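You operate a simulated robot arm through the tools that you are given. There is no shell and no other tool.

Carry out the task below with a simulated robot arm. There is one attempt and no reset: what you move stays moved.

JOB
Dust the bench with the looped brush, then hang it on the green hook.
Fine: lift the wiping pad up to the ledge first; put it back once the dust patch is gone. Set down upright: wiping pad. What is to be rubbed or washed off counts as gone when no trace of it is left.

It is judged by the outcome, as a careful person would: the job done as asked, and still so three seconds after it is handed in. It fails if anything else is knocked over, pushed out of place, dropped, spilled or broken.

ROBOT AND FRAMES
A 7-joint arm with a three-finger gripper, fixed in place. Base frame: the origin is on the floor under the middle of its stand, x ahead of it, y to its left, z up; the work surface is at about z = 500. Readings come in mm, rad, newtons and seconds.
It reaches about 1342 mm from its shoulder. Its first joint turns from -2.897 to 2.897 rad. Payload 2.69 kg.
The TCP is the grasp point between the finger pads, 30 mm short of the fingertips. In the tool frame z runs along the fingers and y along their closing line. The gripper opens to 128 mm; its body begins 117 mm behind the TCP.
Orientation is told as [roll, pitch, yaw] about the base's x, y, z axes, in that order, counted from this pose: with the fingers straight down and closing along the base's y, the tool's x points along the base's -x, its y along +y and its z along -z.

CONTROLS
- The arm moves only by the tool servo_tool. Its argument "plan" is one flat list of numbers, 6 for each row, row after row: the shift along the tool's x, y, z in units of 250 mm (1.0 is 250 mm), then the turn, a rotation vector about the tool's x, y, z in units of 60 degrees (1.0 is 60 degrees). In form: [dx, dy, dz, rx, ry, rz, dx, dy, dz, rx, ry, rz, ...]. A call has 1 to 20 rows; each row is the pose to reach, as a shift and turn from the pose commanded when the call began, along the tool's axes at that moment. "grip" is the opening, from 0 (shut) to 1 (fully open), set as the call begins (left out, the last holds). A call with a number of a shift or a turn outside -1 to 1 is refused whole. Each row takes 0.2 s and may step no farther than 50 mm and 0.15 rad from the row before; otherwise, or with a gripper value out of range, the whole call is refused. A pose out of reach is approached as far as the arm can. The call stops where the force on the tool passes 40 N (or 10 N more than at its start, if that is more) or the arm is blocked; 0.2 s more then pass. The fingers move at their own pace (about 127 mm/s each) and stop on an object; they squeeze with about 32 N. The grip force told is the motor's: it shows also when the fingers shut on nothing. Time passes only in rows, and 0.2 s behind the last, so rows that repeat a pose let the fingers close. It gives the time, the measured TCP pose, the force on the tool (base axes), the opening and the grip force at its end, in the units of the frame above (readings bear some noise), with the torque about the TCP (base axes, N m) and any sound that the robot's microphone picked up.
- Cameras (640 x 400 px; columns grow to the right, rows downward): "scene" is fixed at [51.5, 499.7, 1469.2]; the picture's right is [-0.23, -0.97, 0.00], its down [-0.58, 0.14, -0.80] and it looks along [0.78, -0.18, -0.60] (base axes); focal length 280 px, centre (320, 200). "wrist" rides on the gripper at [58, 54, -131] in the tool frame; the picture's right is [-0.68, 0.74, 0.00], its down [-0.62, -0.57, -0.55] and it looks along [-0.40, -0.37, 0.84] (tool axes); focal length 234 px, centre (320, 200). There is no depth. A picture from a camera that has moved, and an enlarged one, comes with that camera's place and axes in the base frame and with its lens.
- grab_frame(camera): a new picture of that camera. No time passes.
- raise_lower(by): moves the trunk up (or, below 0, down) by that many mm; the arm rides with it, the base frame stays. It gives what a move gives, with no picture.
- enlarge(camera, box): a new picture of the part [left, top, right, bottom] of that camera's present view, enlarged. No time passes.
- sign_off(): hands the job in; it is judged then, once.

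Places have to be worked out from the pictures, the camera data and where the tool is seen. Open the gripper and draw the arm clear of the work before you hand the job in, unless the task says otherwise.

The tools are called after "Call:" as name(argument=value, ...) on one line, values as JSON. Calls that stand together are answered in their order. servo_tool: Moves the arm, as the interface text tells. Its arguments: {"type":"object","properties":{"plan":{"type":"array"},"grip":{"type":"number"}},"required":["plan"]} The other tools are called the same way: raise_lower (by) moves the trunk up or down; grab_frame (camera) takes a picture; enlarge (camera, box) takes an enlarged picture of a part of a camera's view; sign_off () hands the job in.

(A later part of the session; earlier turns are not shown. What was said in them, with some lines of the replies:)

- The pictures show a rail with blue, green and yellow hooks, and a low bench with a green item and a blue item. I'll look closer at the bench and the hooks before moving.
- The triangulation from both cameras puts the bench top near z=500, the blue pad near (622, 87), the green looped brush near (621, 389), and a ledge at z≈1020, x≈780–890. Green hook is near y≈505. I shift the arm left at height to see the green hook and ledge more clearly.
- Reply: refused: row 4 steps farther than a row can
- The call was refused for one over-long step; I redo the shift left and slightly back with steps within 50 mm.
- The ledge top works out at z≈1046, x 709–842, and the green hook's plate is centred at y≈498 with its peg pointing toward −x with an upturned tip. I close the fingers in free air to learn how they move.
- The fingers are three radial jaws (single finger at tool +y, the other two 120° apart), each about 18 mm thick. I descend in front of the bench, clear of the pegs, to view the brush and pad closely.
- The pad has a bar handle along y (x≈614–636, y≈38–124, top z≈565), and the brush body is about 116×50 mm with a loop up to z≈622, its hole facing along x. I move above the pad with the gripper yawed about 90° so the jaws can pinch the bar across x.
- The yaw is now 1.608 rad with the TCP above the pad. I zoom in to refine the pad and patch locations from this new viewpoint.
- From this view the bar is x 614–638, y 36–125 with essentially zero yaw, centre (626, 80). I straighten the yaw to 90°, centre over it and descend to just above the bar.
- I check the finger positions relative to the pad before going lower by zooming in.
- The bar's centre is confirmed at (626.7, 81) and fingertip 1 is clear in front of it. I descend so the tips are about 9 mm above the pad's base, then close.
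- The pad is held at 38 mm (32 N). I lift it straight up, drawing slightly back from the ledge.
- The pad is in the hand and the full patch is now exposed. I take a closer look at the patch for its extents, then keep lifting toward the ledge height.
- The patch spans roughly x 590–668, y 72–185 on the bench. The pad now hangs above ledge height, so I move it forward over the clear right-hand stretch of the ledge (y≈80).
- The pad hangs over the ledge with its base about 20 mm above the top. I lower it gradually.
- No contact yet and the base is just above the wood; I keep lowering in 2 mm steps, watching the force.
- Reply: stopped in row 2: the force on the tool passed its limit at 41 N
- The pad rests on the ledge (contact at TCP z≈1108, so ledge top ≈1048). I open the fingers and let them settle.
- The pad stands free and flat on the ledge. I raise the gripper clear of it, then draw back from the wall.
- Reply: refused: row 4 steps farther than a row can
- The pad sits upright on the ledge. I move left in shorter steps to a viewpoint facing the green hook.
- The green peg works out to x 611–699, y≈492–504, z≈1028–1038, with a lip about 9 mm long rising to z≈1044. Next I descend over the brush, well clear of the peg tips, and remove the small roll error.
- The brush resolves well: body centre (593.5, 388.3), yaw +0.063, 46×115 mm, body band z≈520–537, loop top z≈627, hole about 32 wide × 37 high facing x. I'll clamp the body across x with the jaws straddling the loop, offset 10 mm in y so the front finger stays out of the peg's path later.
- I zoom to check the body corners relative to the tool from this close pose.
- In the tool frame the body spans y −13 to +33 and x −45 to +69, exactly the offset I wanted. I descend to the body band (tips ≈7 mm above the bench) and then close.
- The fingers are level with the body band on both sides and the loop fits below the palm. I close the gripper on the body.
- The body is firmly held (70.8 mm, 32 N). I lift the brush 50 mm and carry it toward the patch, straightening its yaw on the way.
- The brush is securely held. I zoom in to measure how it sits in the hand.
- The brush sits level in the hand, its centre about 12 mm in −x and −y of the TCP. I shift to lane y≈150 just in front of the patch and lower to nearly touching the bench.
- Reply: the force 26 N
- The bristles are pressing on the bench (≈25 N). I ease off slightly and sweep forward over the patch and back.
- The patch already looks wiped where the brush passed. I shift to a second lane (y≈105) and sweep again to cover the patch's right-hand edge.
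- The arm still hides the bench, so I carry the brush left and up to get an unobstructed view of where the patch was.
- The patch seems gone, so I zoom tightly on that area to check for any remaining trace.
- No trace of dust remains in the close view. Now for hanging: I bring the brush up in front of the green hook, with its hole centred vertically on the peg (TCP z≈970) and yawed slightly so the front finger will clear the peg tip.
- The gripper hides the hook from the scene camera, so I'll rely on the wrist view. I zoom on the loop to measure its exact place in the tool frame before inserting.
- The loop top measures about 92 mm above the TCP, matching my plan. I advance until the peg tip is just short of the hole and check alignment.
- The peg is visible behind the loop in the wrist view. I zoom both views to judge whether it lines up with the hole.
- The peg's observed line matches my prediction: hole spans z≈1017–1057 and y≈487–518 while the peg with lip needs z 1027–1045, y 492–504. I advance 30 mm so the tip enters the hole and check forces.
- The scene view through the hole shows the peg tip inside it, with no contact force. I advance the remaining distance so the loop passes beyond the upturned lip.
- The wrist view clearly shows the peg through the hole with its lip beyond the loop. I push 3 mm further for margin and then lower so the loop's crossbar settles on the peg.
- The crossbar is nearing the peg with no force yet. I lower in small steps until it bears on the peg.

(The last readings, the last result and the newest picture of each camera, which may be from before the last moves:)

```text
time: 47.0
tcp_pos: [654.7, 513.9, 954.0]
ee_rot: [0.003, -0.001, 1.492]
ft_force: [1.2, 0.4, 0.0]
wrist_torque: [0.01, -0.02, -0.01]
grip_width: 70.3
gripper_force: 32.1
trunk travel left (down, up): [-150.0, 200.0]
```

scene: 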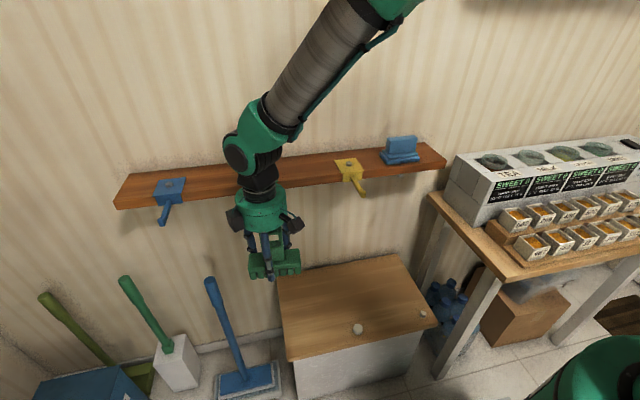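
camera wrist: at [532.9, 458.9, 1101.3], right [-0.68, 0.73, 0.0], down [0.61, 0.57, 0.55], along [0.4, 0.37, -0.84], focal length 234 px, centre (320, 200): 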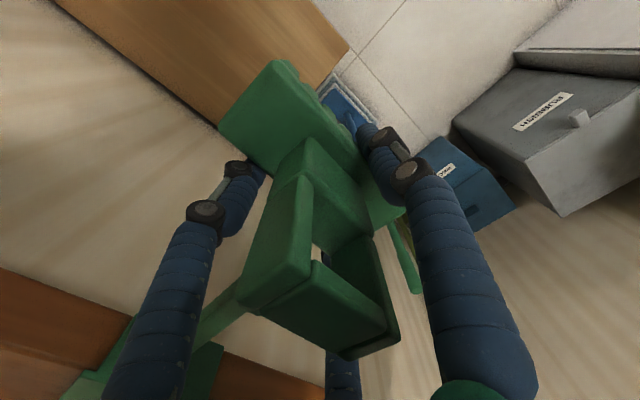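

No contact yet at z≈954. I look again and continue in 1.25 mm steps.

Call:
servo_tool(plan=[0, 0, 0.005, 0, 0, 0], grip=0.0)

Call:
servo_tool(plan=[0, 0, 0.005, 0, 0, 0], grip=0.0)

Call:
enlarge(camera="wrist", box=[120, 120, 440, 370])

Call:
enlarge(camera="scene", box=[245, 170, 305, 240])

```text
time: 47.4
tcp_pos: [654.4, 514.2, 953.1]
ee_rot: [0.002, 0.001, 1.493]
ft_force: [0.6, -0.3, -1.2]
wrist_torque: [-0.01, -0.03, -0.01]
grip_width: 70.4
gripper_force: 31.9
trunk travel left (down, up): [-150.0, 200.0]
```

```text
time: 47.8
tcp_pos: [655.1, 514.5, 950.9]
ee_rot: [0.001, 0.001, 1.49]
ft_force: [0.9, 0.3, -0.7]
wrist_torque: [0.0, -0.05, 0.0]
grip_width: 70.5
gripper_force: 32.2
trunk travel left (down, up): [-150.0, 200.0]
```

```text
1.60 times, centred on (280, 245) of wrist
camera zoom: at [596.1, 459.2, 1082.4], right [-0.68, 0.73, 0.0], down [0.61, 0.57, 0.55], along [0.4, 0.37, -0.84], focal length 375 px, centre (384, 128)
```

zoom: 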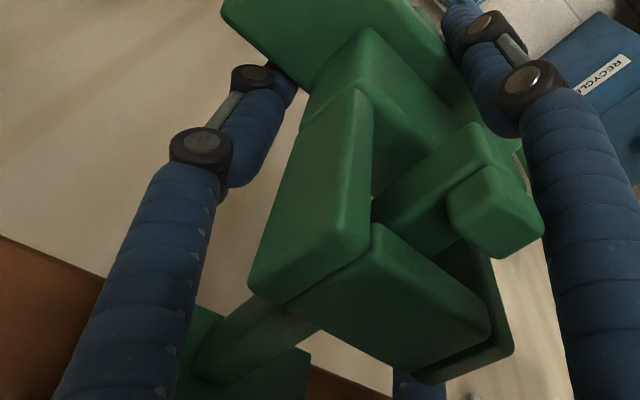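

```text
5.71 times, centred on (275, 205) of scene
camera zoom: at [51.5, 499.7, 1469.2], right [-0.23, -0.97, 0.0], down [-0.58, 0.14, -0.8], along [0.78, -0.18, -0.6], focal length 1600 px, centre (577, 171)
```

zoom: 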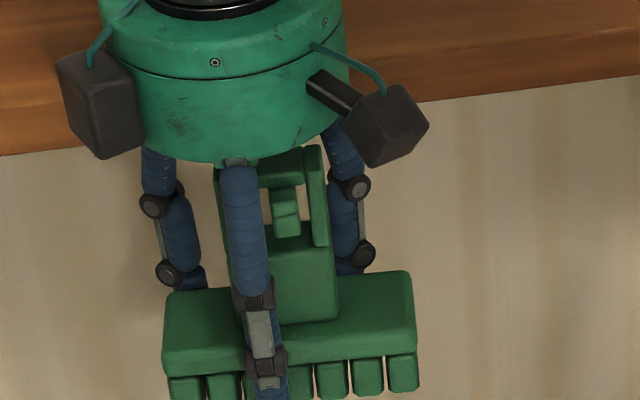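

Still free; the peg is close under the crossbar. I continue lowering in small steps.

Call:
servo_tool(plan=[0, 0, 0.005, 0, 0, 0], grip=0.0)

Call:
servo_tool(plan=[0, 0, 0.005, 0, 0, 0], grip=0.0)

Call:
servo_tool(plan=[0, 0, 0.005, 0, 0, 0], grip=0.0)

Call:
enlarge(camera="wrist", box=[120, 120, 440, 370])

```text
time: 48.2
tcp_pos: [655.2, 514.6, 951.4]
ee_rot: [0.001, 0.0, 1.49]
ft_force: [0.5, -0.5, 0.9]
wrist_torque: [0.0, 0.03, 0.03]
grip_width: 70.3
gripper_force: 31.9
trunk travel left (down, up): [-150.0, 200.0]
```

```text
time: 48.6
tcp_pos: [654.6, 515.2, 949.6]
ee_rot: [0.001, 0.0, 1.492]
ft_force: [1.9, -2.5, 8.4]
wrist_torque: [0.04, 0.36, 0.06]
grip_width: 70.2
gripper_force: 31.7
trunk travel left (down, up): [-150.0, 200.0]
```

```text
time: 49.0
tcp_pos: [653.4, 514.2, 951.5]
ee_rot: [-0.001, -0.003, 1.491]
ft_force: [3.7, -1.0, 21.6]
wrist_torque: [-0.34, 0.8, 0.08]
grip_width: 70.7
gripper_force: 32.1
trunk travel left (down, up): [-150.0, 200.0]
```

```text
1.60 times, centred on (280, 245) of wrist
camera zoom: at [595.2, 460.0, 1081.4], right [-0.68, 0.73, 0.0], down [0.61, 0.57, 0.55], along [0.4, 0.38, -0.83], focal length 375 px, centre (384, 128)
```

zoom: 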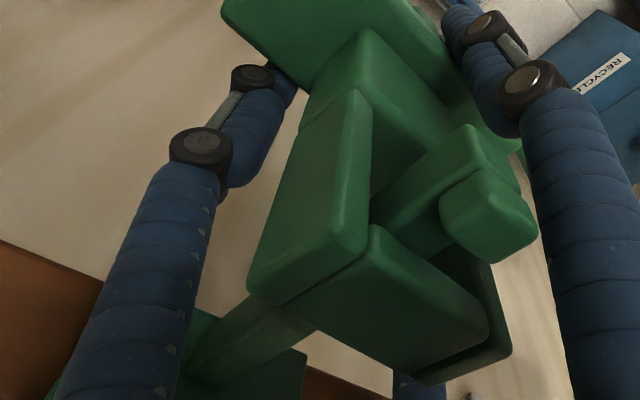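

The crossbar bears on the peg (≈20 N). I ease off about 1 mm and open the fingers moderately so they release without touching the ledge.

Call:
servo_tool(plan=[0, 0, -0.004, 0, 0, 0, 0, 0, -0.004, 0, 0, 0], grip=0.0)

Call:
servo_tool(plan=[0, 0, 0, 0, 0, 0, 0, 0, 0, 0, 0, 0, 0, 0, 0, 0, 0, 0, 0, 0, 0, 0, 0, 0], grip=0.68)

Call:
enlarge(camera="wrist", box=[120, 80, 480, 370])

Call:
enlarge(camera="scene", box=[235, 170, 315, 260])

```text
time: 49.6
tcp_pos: [654.0, 514.2, 950.1]
ee_rot: [-0.002, -0.002, 1.492]
ft_force: [5.5, 5.5, 27.7]
wrist_torque: [-0.88, 0.73, 0.05]
grip_width: 70.6
gripper_force: 31.4
trunk travel left (down, up): [-150.0, 200.0]
```

```text
time: 50.6
tcp_pos: [654.1, 514.4, 947.4]
ee_rot: [-0.001, -0.002, 1.493]
ft_force: [-0.1, 0.9, 0.2]
wrist_torque: [-0.02, 0.0, 0.02]
grip_width: 87.3
gripper_force: 0.2
trunk travel left (down, up): [-150.0, 200.0]
```

```text
1.38 times, centred on (300, 225) of wrist
camera zoom: at [594.8, 459.5, 1079.0], right [-0.68, 0.73, 0.0], down [0.61, 0.57, 0.55], along [0.4, 0.37, -0.84], focal length 323 px, centre (348, 166)
```

zoom: 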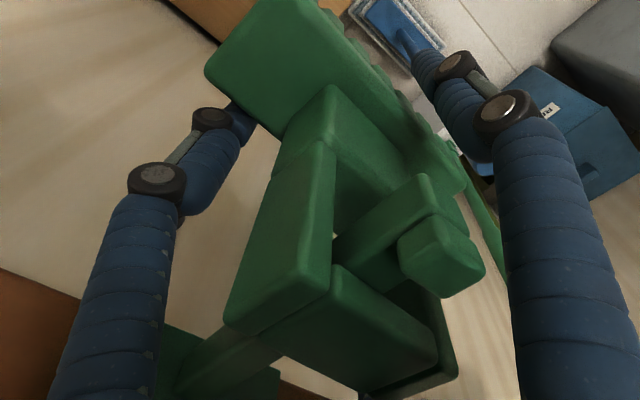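

```text
4.44 times, centred on (275, 215) of scene
camera zoom: at [51.5, 499.7, 1469.2], right [-0.23, -0.97, 0.0], down [-0.58, 0.14, -0.8], along [0.78, -0.18, -0.6], focal length 1244 px, centre (520, 133)
```

zoom: 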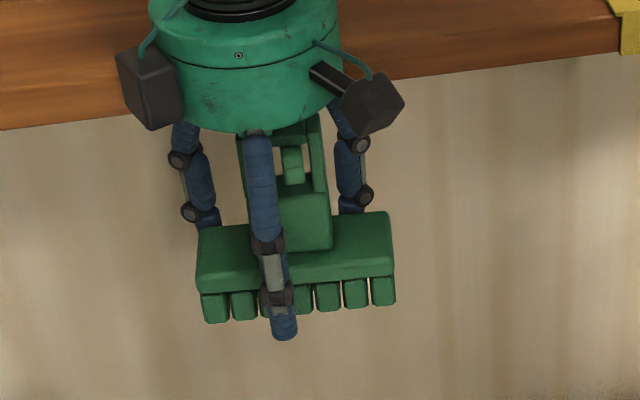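

The brush hangs on the peg and the fingers are clear. I raise the gripper straight up slowly past the loop.

Call:
servo_tool(plan=[0, 0, -0.04, 0, 0, 0, 0, 0, -0.1, 0, 0, 0, 0, 0, -0.18, 0, 0, 0, 0, 0, -0.27, 0, 0, 0, 0, 0, -0.38, 0, 0, 0, 0, 0, -0.52, 0, 0, 0, 0, 0, -0.68, 0, 0, 0], grip=0.68)

Call:
grab_frame(camera="wrist")

Call:
enlarge(camera="scene", box=[220, 110, 330, 260])

```text
time: 52.2
tcp_pos: [654.5, 513.1, 1118.3]
ee_rot: [0.002, 0.001, 1.493]
ft_force: [0.2, 0.8, 0.0]
wrist_torque: [0.0, 0.03, -0.02]
grip_width: 87.2
gripper_force: 0.0
trunk travel left (down, up): [-150.0, 200.0]
```

```text
taken
camera wrist: at [595.8, 458.3, 1249.6], right [-0.68, 0.73, 0.0], down [0.61, 0.57, 0.55], along [0.4, 0.37, -0.84], focal length 234 px, centre (320, 200)
```

wrist: 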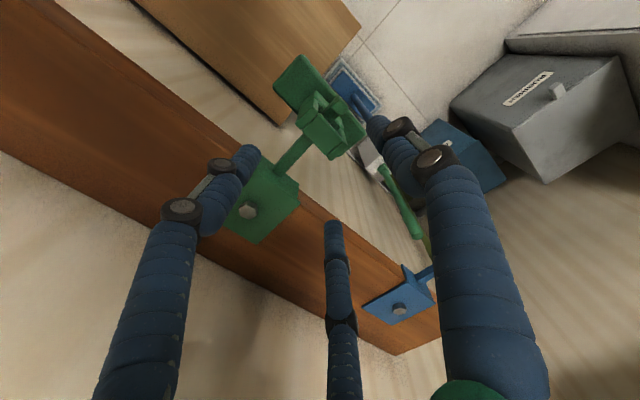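

```text
2.67 times, centred on (275, 185) of scene
camera zoom: at [51.5, 499.7, 1469.2], right [-0.23, -0.97, 0.0], down [-0.58, 0.14, -0.8], along [0.78, -0.18, -0.6], focal length 746 px, centre (440, 240)
```

zoom: 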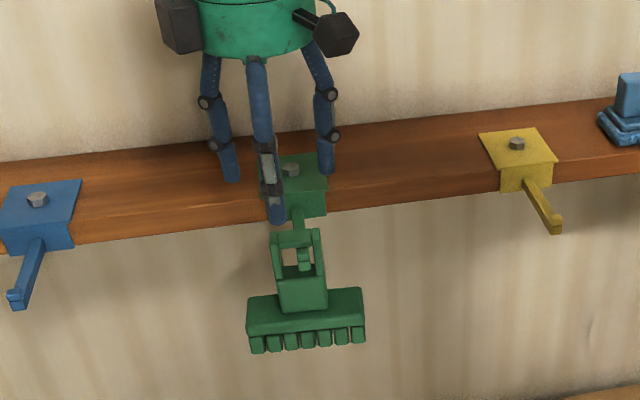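

The brush hangs on the green hook. I back away and rise, then check it and the bench.

Call:
servo_tool(plan=[0, 0, -0.16, 0, 0, -0.0125, 0, 0.02, -0.34, 0, 0, -0.025, 0, 0.16, -0.46, 0, 0, -0.0375, 0, 0.34, -0.5, 0, 0, -0.05, 0, 0.5, -0.52, 0, 0, -0.0625, 0, 0.6, -0.52, 0, 0, -0.075], grip=0.75)

Call:
enlarge(camera="scene", box=[240, 160, 310, 250])

Call:
enlarge(camera="scene", box=[270, 240, 450, 360])

Call:
grab_frame(camera="wrist")

```text
time: 53.6
tcp_pos: [506.4, 528.4, 1249.7]
ee_rot: [0.002, -0.001, 1.57]
ft_force: [-0.1, 0.4, 0.4]
wrist_torque: [0.01, -0.01, 0.0]
grip_width: 96.0
gripper_force: 0.1
trunk travel left (down, up): [-150.0, 200.0]
```

```text
4.44 times, centred on (275, 205) of scene
camera zoom: at [51.5, 499.7, 1469.2], right [-0.23, -0.97, 0.0], down [-0.58, 0.14, -0.8], along [0.78, -0.18, -0.6], focal length 1244 px, centre (520, 178)
```

zoom: 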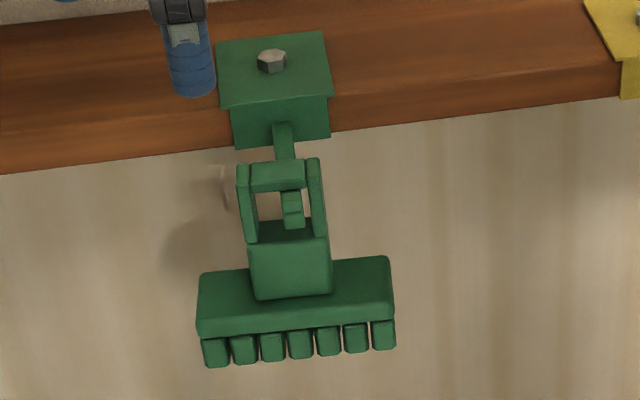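

```text
3.33 times, centred on (360, 300) of scene
camera zoom: at [51.5, 499.7, 1469.2], right [-0.23, -0.97, 0.0], down [-0.58, 0.14, -0.8], along [0.78, -0.18, -0.6], focal length 933 px, centre (187, -133)
```

zoom: 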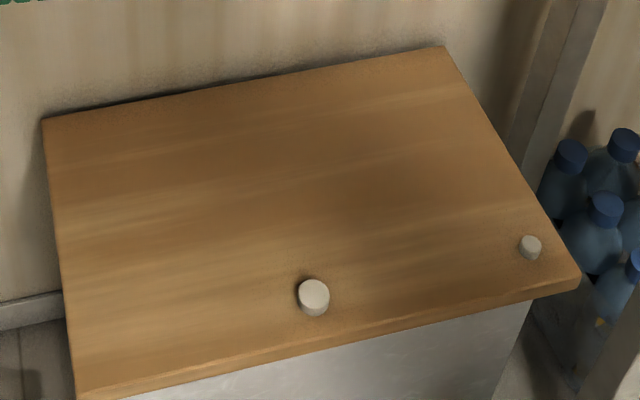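

```text
taken
camera wrist: at [452.1, 469.5, 1381.2], right [-0.74, 0.68, 0.0], down [0.57, 0.62, 0.55], along [0.37, 0.4, -0.84], focal length 234 px, centre (320, 200)
```

wrist: 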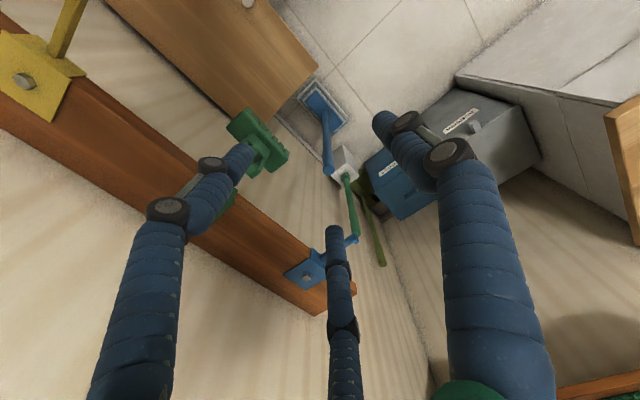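

The brush hangs securely and the bench looks clean. I zoom once more where the patch was, with the arm away from it.

Call:
enlarge(camera="scene", box=[355, 275, 415, 320])

Call:
servo_tool(plan=[0.18, 0, 0, 0, 0, 0, 0.36, 0, 0, 0, 0, 0, 0.54, 0, 0, 0, 0, 0, 0.72, 0, 0, 0, 0, 0, 0.9, 0, 0, 0, 0, 0], grip=0.75)

Call:
grab_frame(camera="wrist")

Call:
grab_frame(camera="scene")

```text
8.89 times, centred on (385, 298) of scene
camera zoom: at [51.5, 499.7, 1469.2], right [-0.23, -0.97, 0.0], down [-0.58, 0.14, -0.8], along [0.78, -0.18, -0.6], focal length 2488 px, centre (-258, -667)
```

zoom: 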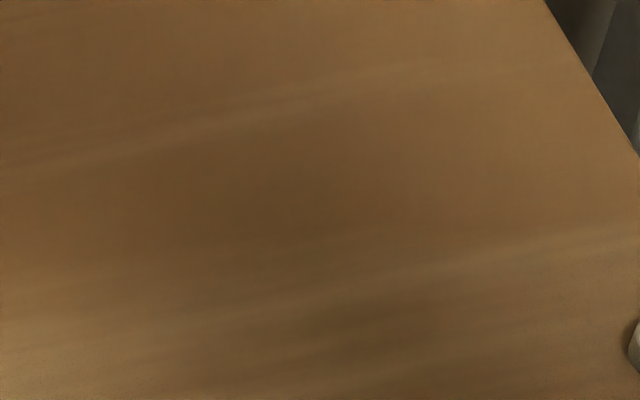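

```text
time: 54.8
tcp_pos: [504.2, 300.9, 1250.0]
ee_rot: [0.0, 0.001, 1.57]
ft_force: [-0.3, 0.3, -0.5]
wrist_torque: [0.0, 0.03, -0.02]
grip_width: 96.3
gripper_force: 0.1
trunk travel left (down, up): [-150.0, 200.0]
```

```text
taken
camera wrist: at [451.0, 241.2, 1382.6], right [-0.74, 0.68, 0.0], down [0.57, 0.62, 0.55], along [0.37, 0.4, -0.84], focal length 234 px, centre (320, 200)
```

wrist: 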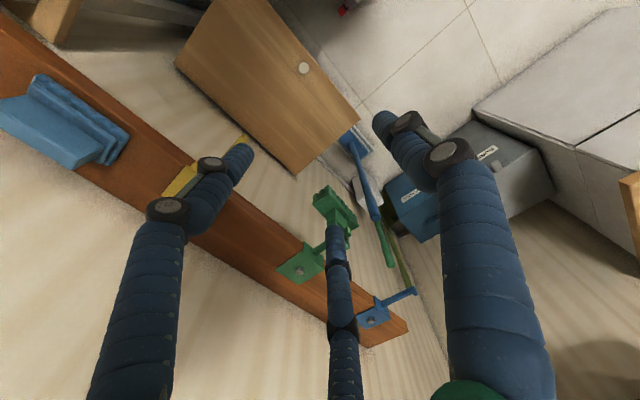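

```text
taken
```

scene: 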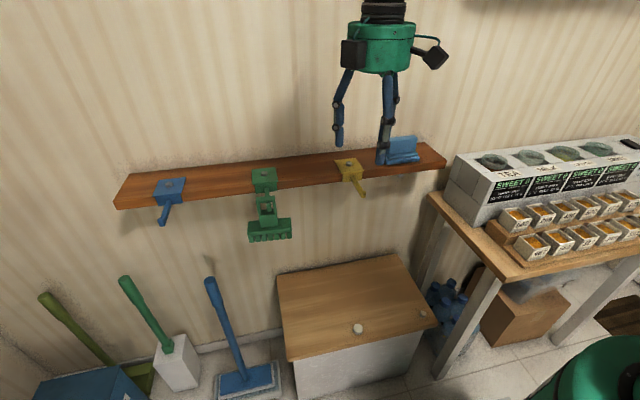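

I compare the same bench area now that the arm and its shadow have moved, to make sure the faint shading is not residual dust.

Call:
enlarge(camera="scene", box=[270, 240, 450, 360])

Call:
enlarge(camera="scene", box=[355, 275, 415, 320])

Call:
enlarge(camera="wrist", box=[170, 0, 370, 180])

```text
3.33 times, centred on (360, 300) of scene
camera zoom: at [51.5, 499.7, 1469.2], right [-0.23, -0.97, 0.0], down [-0.58, 0.14, -0.8], along [0.78, -0.18, -0.6], focal length 933 px, centre (187, -133)
```

zoom: 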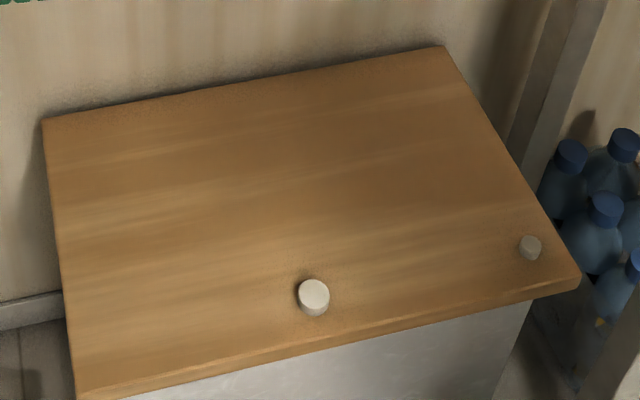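

```text
8.89 times, centred on (385, 298) of scene
camera zoom: at [51.5, 499.7, 1469.2], right [-0.23, -0.97, 0.0], down [-0.58, 0.14, -0.8], along [0.78, -0.18, -0.6], focal length 2488 px, centre (-258, -667)
```

zoom: 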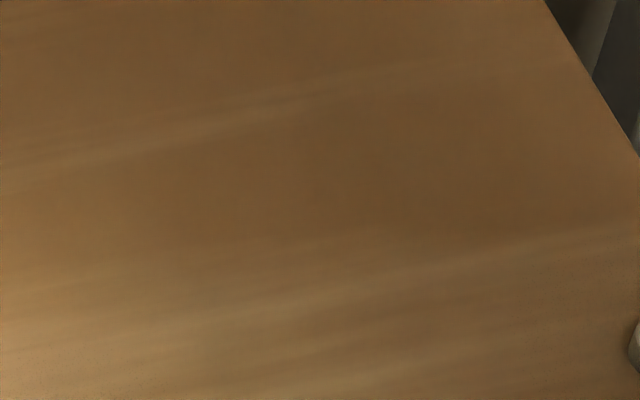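

```text
2.22 times, centred on (270, 90) of wrist
camera zoom: at [451.0, 241.2, 1382.6], right [-0.74, 0.68, 0.0], down [0.57, 0.62, 0.55], along [0.37, 0.4, -0.84], focal length 520 px, centre (431, 444)
```

zoom: 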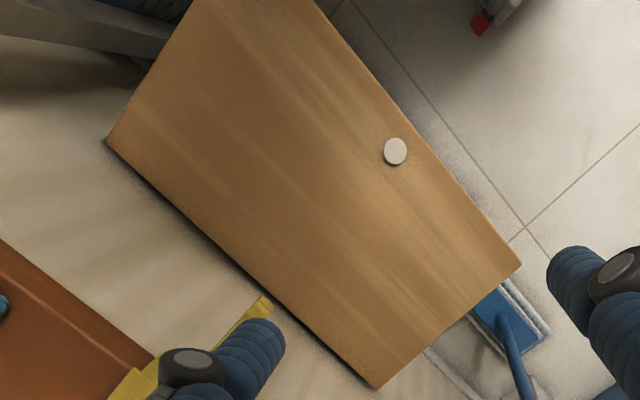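

The shading moved with the arm, so it was only shadow and the patch is fully gone. Now I return to the pad: move over to y≈79 and forward above the ledge.

Call:
servo_tool(plan=[0.17, 0, 0, 0, 0, 0, 0.34, 0, 0, 0, 0, 0, 0.51, 0, 0, 0, 0, 0, 0.68, 0, 0, 0, 0, 0, 0.8, 0, 0, 0, 0, 0, 0.887, 0, 0, 0, 0, 0], grip=1.0)

Call:
servo_tool(plan=[0, -0.17, 0, 0, 0, 0, 0, -0.34, 0, 0, 0, 0, 0, -0.51, 0, 0, 0, 0, 0, -0.68, 0, 0, 0, 0, 0, -0.85, 0, 0, 0, 0, 0, -0.95, 0, 0, 0, 0], grip=1.0)

Call:
grab_frame(camera="wrist")

Call:
enlarge(camera="scene", box=[360, 20, 500, 200])

```text
time: 56.2
tcp_pos: [506.2, 80.7, 1250.2]
ee_rot: [0.003, 0.0, 1.57]
ft_force: [0.9, 0.4, 0.4]
wrist_torque: [0.02, -0.02, -0.03]
grip_width: 127.9
gripper_force: 0.2
trunk travel left (down, up): [-150.0, 200.0]
```

```text
time: 57.6
tcp_pos: [743.3, 77.7, 1247.2]
ee_rot: [0.002, -0.001, 1.571]
ft_force: [0.1, -0.3, -0.6]
wrist_torque: [0.0, 0.01, -0.01]
grip_width: 128.1
gripper_force: 0.0
trunk travel left (down, up): [-150.0, 200.0]
```

```text
taken
camera wrist: at [688.7, 19.1, 1379.1], right [-0.74, 0.68, 0.0], down [0.57, 0.62, 0.55], along [0.37, 0.4, -0.84], focal length 234 px, centre (320, 200)
```

wrist: 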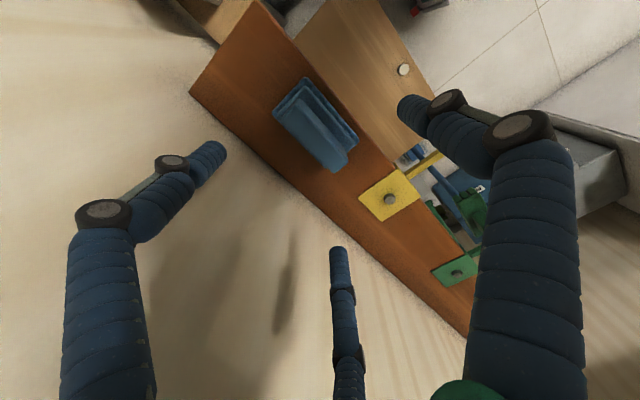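

```text
2.22 times, centred on (430, 110) of scene
camera zoom: at [51.5, 499.7, 1469.2], right [-0.23, -0.97, 0.0], down [-0.58, 0.14, -0.8], along [0.78, -0.18, -0.6], focal length 622 px, centre (76, 400)
```

zoom: 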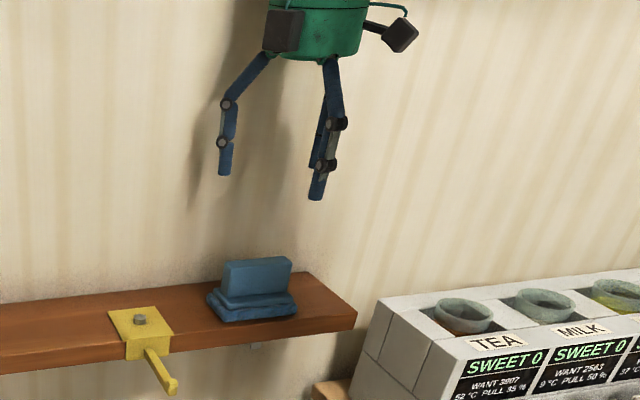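

I zoom on the pad to measure the bar's position relative to the tool.

Call:
enlarge(camera="wrist", box=[255, 65, 375, 185])

```text
3.33 times, centred on (315, 125) of wrist
camera zoom: at [688.7, 19.1, 1379.1], right [-0.74, 0.68, 0.0], down [0.57, 0.62, 0.55], along [0.37, 0.4, -0.84], focal length 781 px, centre (337, 450)
```

zoom: 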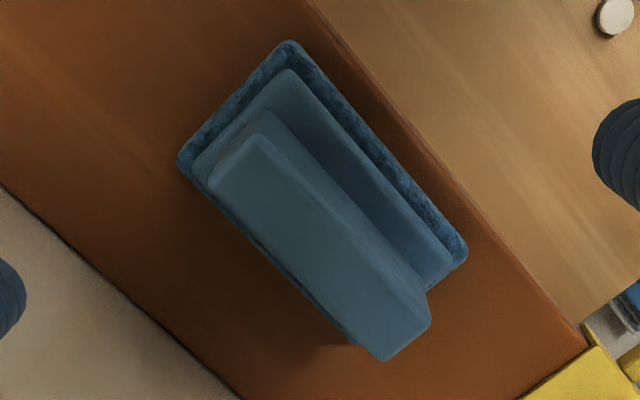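

The bar centre sits 18 mm further in x and about 4 mm in y from where the grasp should be. I correct and descend around the bar.

Call:
servo_tool(plan=[-0.015, -0.074, 0.0, 0, 0, 0, -0.015, -0.074, 0.12, 0, 0, 0, -0.015, -0.074, 0.26, 0, 0, 0, -0.015, -0.074, 0.36, 0, 0, 0], grip=1.0)

Call:
enlarge(camera="wrist", box=[220, 55, 420, 235])

Call:
enlarge(camera="scene", box=[360, 50, 480, 190])

```text
time: 58.6
tcp_pos: [761.5, 86.9, 1155.7]
ee_rot: [0.001, 0.001, 1.57]
ft_force: [0.9, -1.1, 0.7]
wrist_torque: [-0.02, 0.01, 0.02]
grip_width: 128.0
gripper_force: 0.1
trunk travel left (down, up): [-150.0, 200.0]
```

```text
2.22 times, centred on (320, 145) of wrist
camera zoom: at [708.0, 26.2, 1289.2], right [-0.74, 0.68, 0.0], down [0.57, 0.62, 0.55], along [0.37, 0.4, -0.84], focal length 520 px, centre (320, 322)
```

zoom: 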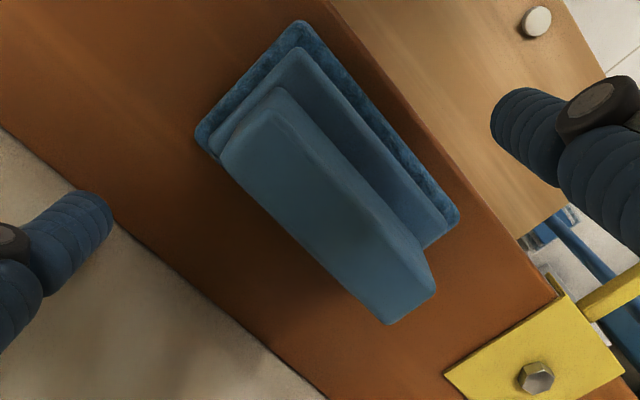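

```text
2.86 times, centred on (420, 120) of scene
camera zoom: at [51.5, 499.7, 1469.2], right [-0.23, -0.97, 0.0], down [-0.58, 0.14, -0.8], along [0.78, -0.18, -0.6], focal length 800 px, centre (34, 429)
```

zoom: 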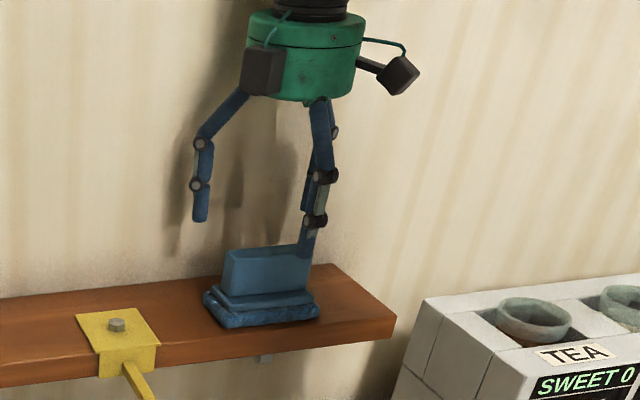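

The bar is now centred within a few mm in the tool frame. I make a small y correction to match the original grasp and descend to grip height.

Call:
servo_tool(plan=[0.013, 0, 0.06, 0, 0, 0, 0.013, 0, 0.13, 0, 0, 0, 0.013, 0, 0.188, 0, 0, 0], grip=1.0)

Call:
enlarge(camera="wrist", box=[220, 55, 420, 255])

Call:
enlarge(camera="scene", box=[370, 90, 470, 190])

```text
time: 59.4
tcp_pos: [763.4, 82.1, 1112.1]
ee_rot: [-0.001, -0.001, 1.57]
ft_force: [0.3, 0.1, -0.1]
wrist_torque: [0.0, -0.01, -0.01]
grip_width: 127.7
gripper_force: 0.1
trunk travel left (down, up): [-150.0, 200.0]
```

```text
2.00 times, centred on (320, 155) of wrist
camera zoom: at [708.3, 22.5, 1243.7], right [-0.74, 0.68, 0.0], down [0.57, 0.62, 0.55], along [0.37, 0.4, -0.84], focal length 468 px, centre (320, 290)
```

zoom: 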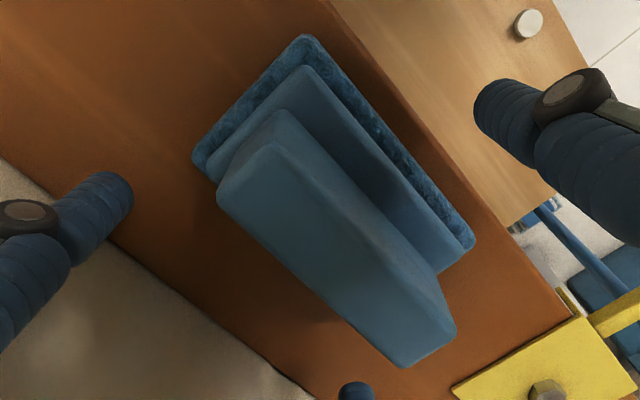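

```text
4.00 times, centred on (420, 140) of scene
camera zoom: at [51.5, 499.7, 1469.2], right [-0.23, -0.97, 0.0], down [-0.58, 0.14, -0.8], along [0.78, -0.18, -0.6], focal length 1120 px, centre (-80, 440)
```

zoom: 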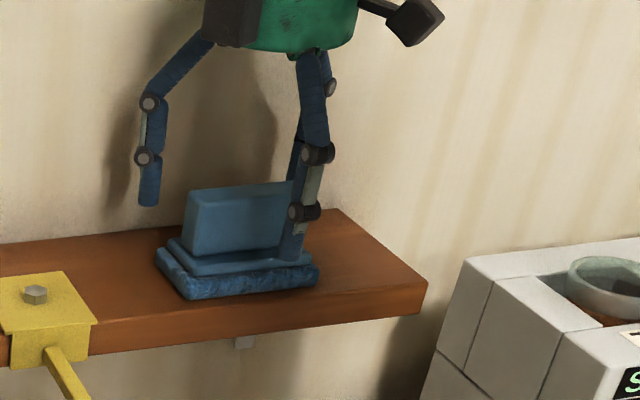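

The relation matches the original grasp (bar centre at tool x≈−4, y≈+8). I lower the last few mm and close on the bar.

Call:
servo_tool(plan=[0, 0, 0.014, 0, 0, 0], grip=1.0)

Call:
servo_tool(plan=[0, 0, 0, 0, 0, 0, 0, 0, 0, 0, 0, 0, 0, 0, 0, 0, 0, 0, 0, 0, 0, 0, 0, 0, 0, 0, 0, 0, 0, 0], grip=0.0)

Call:
enlarge(camera="scene", box=[370, 90, 470, 190])

```text
time: 59.8
tcp_pos: [762.2, 82.1, 1108.1]
ee_rot: [-0.001, -0.001, 1.571]
ft_force: [0.2, 0.7, 0.1]
wrist_torque: [-0.02, -0.01, 0.0]
grip_width: 128.0
gripper_force: 0.0
trunk travel left (down, up): [-150.0, 200.0]
```

```text
time: 61.0
tcp_pos: [761.7, 81.3, 1108.4]
ee_rot: [0.003, 0.0, 1.571]
ft_force: [0.3, 0.8, 0.8]
wrist_torque: [-0.03, -0.01, 0.03]
grip_width: 37.9
gripper_force: 32.3
trunk travel left (down, up): [-150.0, 200.0]
```

```text
4.00 times, centred on (420, 140) of scene
camera zoom: at [51.5, 499.7, 1469.2], right [-0.23, -0.97, 0.0], down [-0.58, 0.14, -0.8], along [0.78, -0.18, -0.6], focal length 1120 px, centre (-80, 440)
```

zoom: 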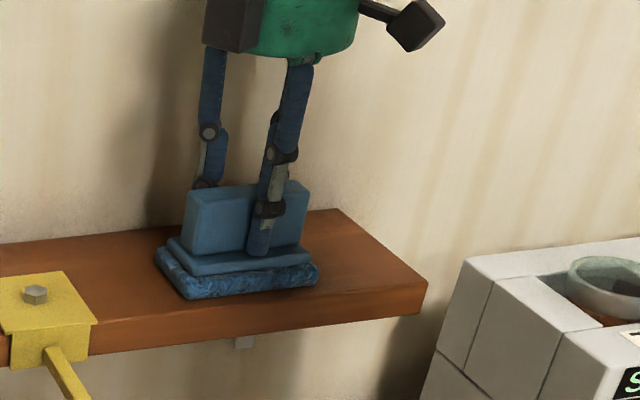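

The pad is gripped at the same width (38 mm). I lift it 50 mm and draw it back off the ledge.

Call:
servo_tool(plan=[0, 0, -0.06, 0, 0, 0, 0, 0, -0.2, 0, 0, 0, 0, 0.15, -0.2, 0, 0, 0, 0, 0.3, -0.2, 0, 0, 0, 0, 0.45, -0.2, 0, 0, 0, 0, 0.6, -0.2, 0, 0, 0], grip=0.0)

Call:
servo_tool(plan=[0, 0, 0.18, 0, 0, 0, 0, 0, 0.36, 0, 0, 0, 0, 0, 0.54, 0, 0, 0, 0, 0, 0.72, 0, 0, 0, 0, 0, 0.9, 0, 0, 0], grip=0.0)

Call:
servo_tool(plan=[0, 0, 0.18, 0, 0, 0, 0, 0, 0.36, 0, 0, 0, 0, 0, 0.54, 0, 0, 0, 0, 0, 0.72, 0, 0, 0, 0, 0, 0.88, 0, 0, 0], grip=0.0)

Call:
grab_frame(camera="wrist")

Call:
grab_frame(camera="scene")

```text
time: 62.4
tcp_pos: [612.0, 77.5, 1159.3]
ee_rot: [-0.001, -0.001, 1.569]
ft_force: [0.2, 0.3, -1.8]
wrist_torque: [-0.02, 0.02, 0.02]
grip_width: 37.8
gripper_force: 32.3
trunk travel left (down, up): [-150.0, 200.0]
```

```text
time: 63.6
tcp_pos: [607.9, 78.6, 934.5]
ee_rot: [-0.001, 0.001, 1.571]
ft_force: [-0.4, 0.1, -0.8]
wrist_torque: [0.0, -0.03, -0.01]
grip_width: 37.9
gripper_force: 32.4
trunk travel left (down, up): [-150.0, 200.0]
```

```text
time: 64.8
tcp_pos: [606.7, 79.4, 711.5]
ee_rot: [0.001, -0.001, 1.571]
ft_force: [-0.3, -0.1, -1.1]
wrist_torque: [-0.02, 0.0, -0.03]
grip_width: 38.0
gripper_force: 32.1
trunk travel left (down, up): [-150.0, 200.0]
```

```text
taken
camera wrist: at [552.7, 21.1, 843.4], right [-0.74, 0.68, 0.0], down [0.57, 0.62, 0.55], along [0.37, 0.4, -0.84], focal length 234 px, centre (320, 200)
```

wrist: 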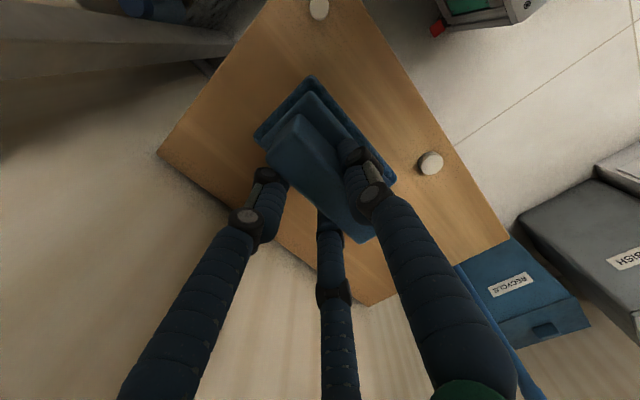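

```text
taken
```

scene: 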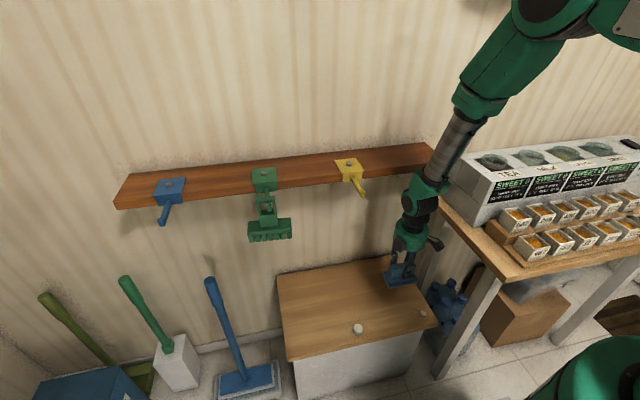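

The pad is over the bench and the brush still hangs in place. I line up over the pad's original spot and descend to just above the bench.

Call:
servo_tool(plan=[-0.004, -0.052, 0.06, 0, 0, 0, -0.004, -0.104, 0.18, 0, 0, 0, -0.004, -0.104, 0.34, 0, 0, 0, -0.004, -0.104, 0.48, 0, 0, 0, -0.004, -0.104, 0.56, 0, 0, 0], grip=0.0)

Call:
grab_frame(camera="wrist")

Call:
enlarge(camera="scene", box=[350, 270, 420, 320])

```text
time: 66.0
tcp_pos: [637.8, 83.1, 576.2]
ee_rot: [0.001, 0.001, 1.571]
ft_force: [0.5, 0.7, -1.3]
wrist_torque: [-0.01, 0.02, 0.0]
grip_width: 38.2
gripper_force: 32.7
trunk travel left (down, up): [-150.0, 200.0]
```

```text
taken
camera wrist: at [582.3, 24.3, 706.6], right [-0.74, 0.68, 0.0], down [0.57, 0.62, 0.55], along [0.37, 0.4, -0.84], focal length 234 px, centre (320, 200)
```

wrist: 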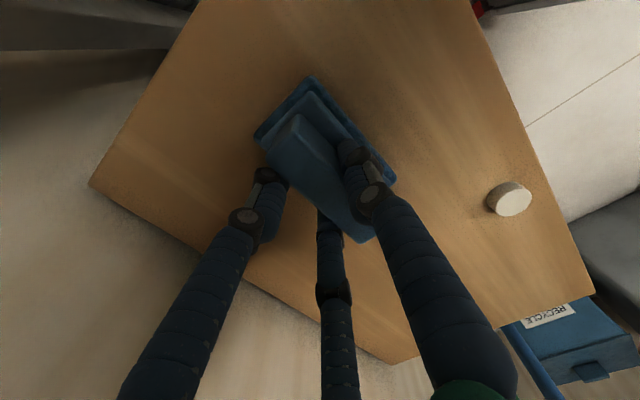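

```text
8.00 times, centred on (385, 295) of scene
camera zoom: at [51.5, 499.7, 1469.2], right [-0.23, -0.97, 0.0], down [-0.58, 0.14, -0.8], along [0.78, -0.18, -0.6], focal length 2239 px, centre (-200, -560)
```

zoom: 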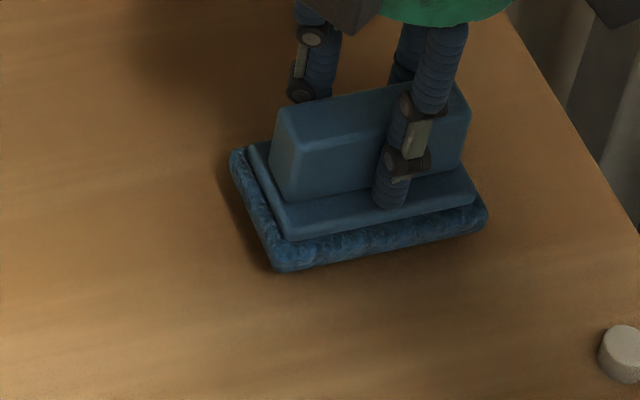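

Comparing pad corners with the original picture, it is about 4 mm too far in +y and 2 mm in +x. I correct that and lower to just above the bench.

Call:
servo_tool(plan=[0.016, 0.009, 0.0, 0, 0, 0, 0.016, 0.009, 0.03, 0, 0, 0, 0.016, 0.009, 0.05, 0, 0, 0], grip=0.0)

Call:
enlarge(camera="scene", box=[350, 270, 420, 320])

```text
time: 66.8
tcp_pos: [634.8, 78.4, 560.7]
ee_rot: [0.0, 0.0, 1.571]
ft_force: [1.2, 0.1, -1.2]
wrist_torque: [-0.02, 0.0, -0.02]
grip_width: 38.2
gripper_force: 31.8
trunk travel left (down, up): [-150.0, 200.0]
```

```text
8.00 times, centred on (385, 295) of scene
camera zoom: at [51.5, 499.7, 1469.2], right [-0.23, -0.97, 0.0], down [-0.58, 0.14, -0.8], along [0.78, -0.18, -0.6], focal length 2239 px, centre (-200, -560)
```

zoom: 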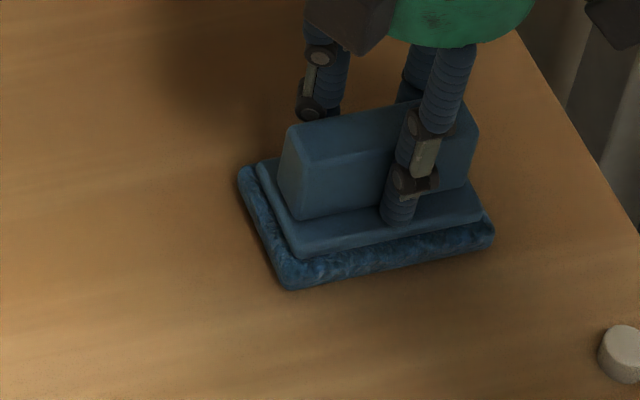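

The pad's corners now match the original picture within about 2 mm. I lower in 1 mm steps until it touches.

Call:
servo_tool(plan=[-0.003, 0, 0.004, 0, 0, 0], grip=0.0)

Call:
servo_tool(plan=[0, 0, 0.004, 0, 0, 0], grip=0.0)

```text
time: 67.2
tcp_pos: [634.8, 79.5, 561.0]
ee_rot: [-0.001, 0.0, 1.571]
ft_force: [0.4, -0.2, -1.8]
wrist_torque: [-0.01, 0.02, 0.02]
grip_width: 37.7
gripper_force: 31.5
trunk travel left (down, up): [-150.0, 200.0]
```

```text
time: 67.6
tcp_pos: [633.5, 78.2, 559.6]
ee_rot: [0.001, 0.0, 1.572]
ft_force: [0.0, 0.0, -1.2]
wrist_torque: [0.02, -0.02, 0.02]
grip_width: 38.0
gripper_force: 32.4
trunk travel left (down, up): [-150.0, 200.0]
```

No contact yet; I continue with two more small steps.

Call:
servo_tool(plan=[0, 0, 0.004, 0, 0, 0], grip=0.0)

Call:
servo_tool(plan=[0, 0, 0.003, 0, 0, 0], grip=0.0)

```text
time: 68.0
tcp_pos: [632.9, 77.9, 558.8]
ee_rot: [0.0, 0.0, 1.571]
ft_force: [-2.5, 0.1, 10.7]
wrist_torque: [0.05, 0.45, -0.03]
grip_width: 38.1
gripper_force: 31.8
trunk travel left (down, up): [-150.0, 200.0]
```

```text
time: 68.4
tcp_pos: [634.1, 79.0, 559.1]
ee_rot: [0.0, 0.0, 1.57]
ft_force: [-4.2, -8.3, 24.5]
wrist_torque: [-0.37, 0.52, 0.05]
grip_width: 37.8
gripper_force: 32.4
trunk travel left (down, up): [-150.0, 200.0]
```

The pad is on the bench (≈24 N). I ease off slightly and open the fingers.

Call:
servo_tool(plan=[0, 0, -0.003, 0, 0, 0], grip=0.0)

Call:
servo_tool(plan=[0, 0, 0, 0, 0, 0, 0, 0, 0, 0, 0, 0, 0, 0, 0, 0, 0, 0, 0, 0, 0, 0, 0, 0], grip=0.75)

Call:
enlarge(camera="scene", box=[350, 270, 420, 320])

Call:
grab_frame(camera="wrist")

```text
time: 68.8
tcp_pos: [634.4, 77.2, 558.1]
ee_rot: [0.001, -0.001, 1.57]
ft_force: [-0.9, -1.8, 16.2]
wrist_torque: [-0.03, 0.25, 0.0]
grip_width: 37.9
gripper_force: 32.1
trunk travel left (down, up): [-150.0, 200.0]
```

```text
time: 69.8
tcp_pos: [633.5, 77.3, 557.9]
ee_rot: [0.001, 0.001, 1.569]
ft_force: [0.8, 0.1, -0.9]
wrist_torque: [0.01, 0.0, -0.01]
grip_width: 95.9
gripper_force: 0.1
trunk travel left (down, up): [-150.0, 200.0]
```

```text
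8.00 times, centred on (385, 295) of scene
camera zoom: at [51.5, 499.7, 1469.2], right [-0.23, -0.97, 0.0], down [-0.58, 0.14, -0.8], along [0.78, -0.18, -0.6], focal length 2239 px, centre (-200, -560)
```

zoom: 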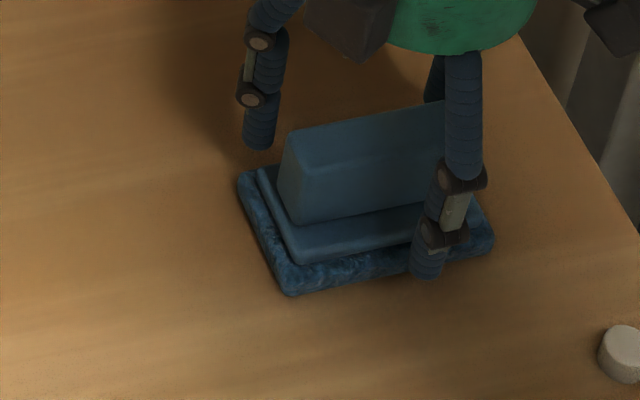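

```text
taken
camera wrist: at [579.3, 18.9, 689.9], right [-0.74, 0.68, 0.0], down [0.57, 0.62, 0.55], along [0.37, 0.4, -0.84], focal length 234 px, centre (320, 200)
```

wrist: 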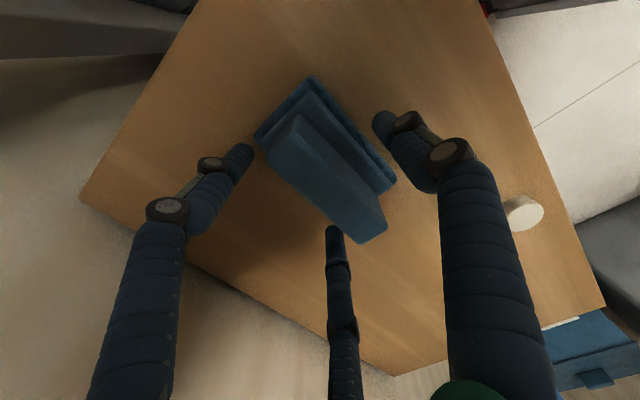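

The pad is back within about 1–2 mm of its original outline, standing upright. I raise the gripper and draw the arm back, clear of everything.

Call:
servo_tool(plan=[0, 0, -0.08, 0, 0, 0, 0, 0, -0.24, 0, 0, 0, 0, 0.02, -0.42, 0, 0, 0, 0, 0.14, -0.55, 0, 0, 0, 0, 0.26, -0.68, 0, 0, 0, 0, 0.38, -0.8, 0, 0, 0, 0, 0.5, -0.92, 0, 0, 0], grip=0.75)

Call:
servo_tool(plan=[0, 0.1, -0.15, 0, 0, 0, 0, 0.2, -0.3, 0, 0, 0, 0, 0.25, -0.48, 0, 0, 0, 0, 0.25, -0.66, 0, 0, 0, 0, 0.25, -0.84, 0, 0, 0], grip=1.0)

Call:
grab_frame(camera="scene")

Call:
enlarge(camera="scene", box=[260, 240, 460, 365])

Call:
enlarge(camera="scene", box=[240, 160, 310, 250])

```text
time: 71.4
tcp_pos: [508.5, 79.1, 784.7]
ee_rot: [0.002, -0.001, 1.569]
ft_force: [0.7, -0.2, 0.8]
wrist_torque: [-0.01, 0.06, -0.02]
grip_width: 96.0
gripper_force: 0.0
trunk travel left (down, up): [-150.0, 200.0]
```

```text
time: 72.6
tcp_pos: [446.5, 80.0, 996.5]
ee_rot: [0.001, 0.001, 1.57]
ft_force: [0.1, 0.9, 0.3]
wrist_torque: [0.02, 0.02, -0.01]
grip_width: 128.2
gripper_force: 0.0
trunk travel left (down, up): [-150.0, 200.0]
```

```text
taken
```

scene: 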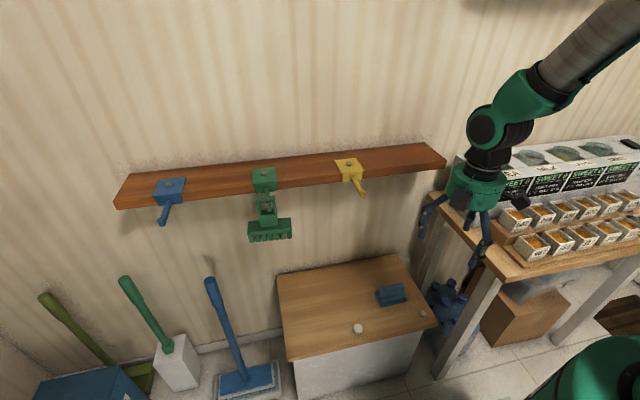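

```text
3.20 times, centred on (360, 302) of scene
camera zoom: at [51.5, 499.7, 1469.2], right [-0.23, -0.97, 0.0], down [-0.58, 0.14, -0.8], along [0.78, -0.18, -0.6], focal length 896 px, centre (192, -128)
```

zoom: 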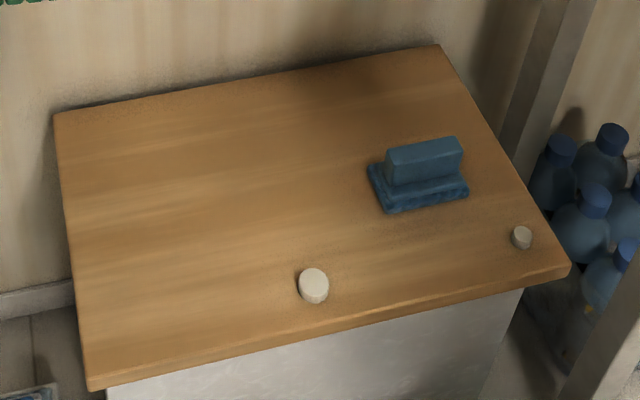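

```text
4.44 times, centred on (275, 205) of scene
camera zoom: at [51.5, 499.7, 1469.2], right [-0.23, -0.97, 0.0], down [-0.58, 0.14, -0.8], along [0.78, -0.18, -0.6], focal length 1244 px, centre (520, 178)
```

zoom: 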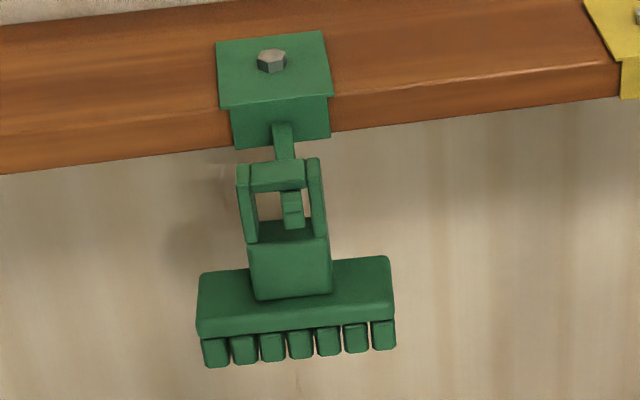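

The patch is gone, the pad is upright in its original place, and the brush hangs still on the green hook. The gripper is open and the arm is clear, so I hand the job in.

Call:
sign_off()

```text
The job is handed in.
```

The bench is dusted, the looped brush is hanging on the green hook, and the wiping pad is back where it started. I've handed the job in.

- **Dust patch:** I swept it in two overlapping lanes. No trace shows in either the scene or wrist camera.
- **Wiping pad:** I moved it to the ledge before dusting. It now stands upright on the bench within about 2 mm of its original outline.
- **Brush:** Its loop rests on the peg behind the upturned tip. It looked the same right after release and again about 19 seconds later.

Nothing else was moved or knocked over. The gripper is open and the arm is clear of the work.
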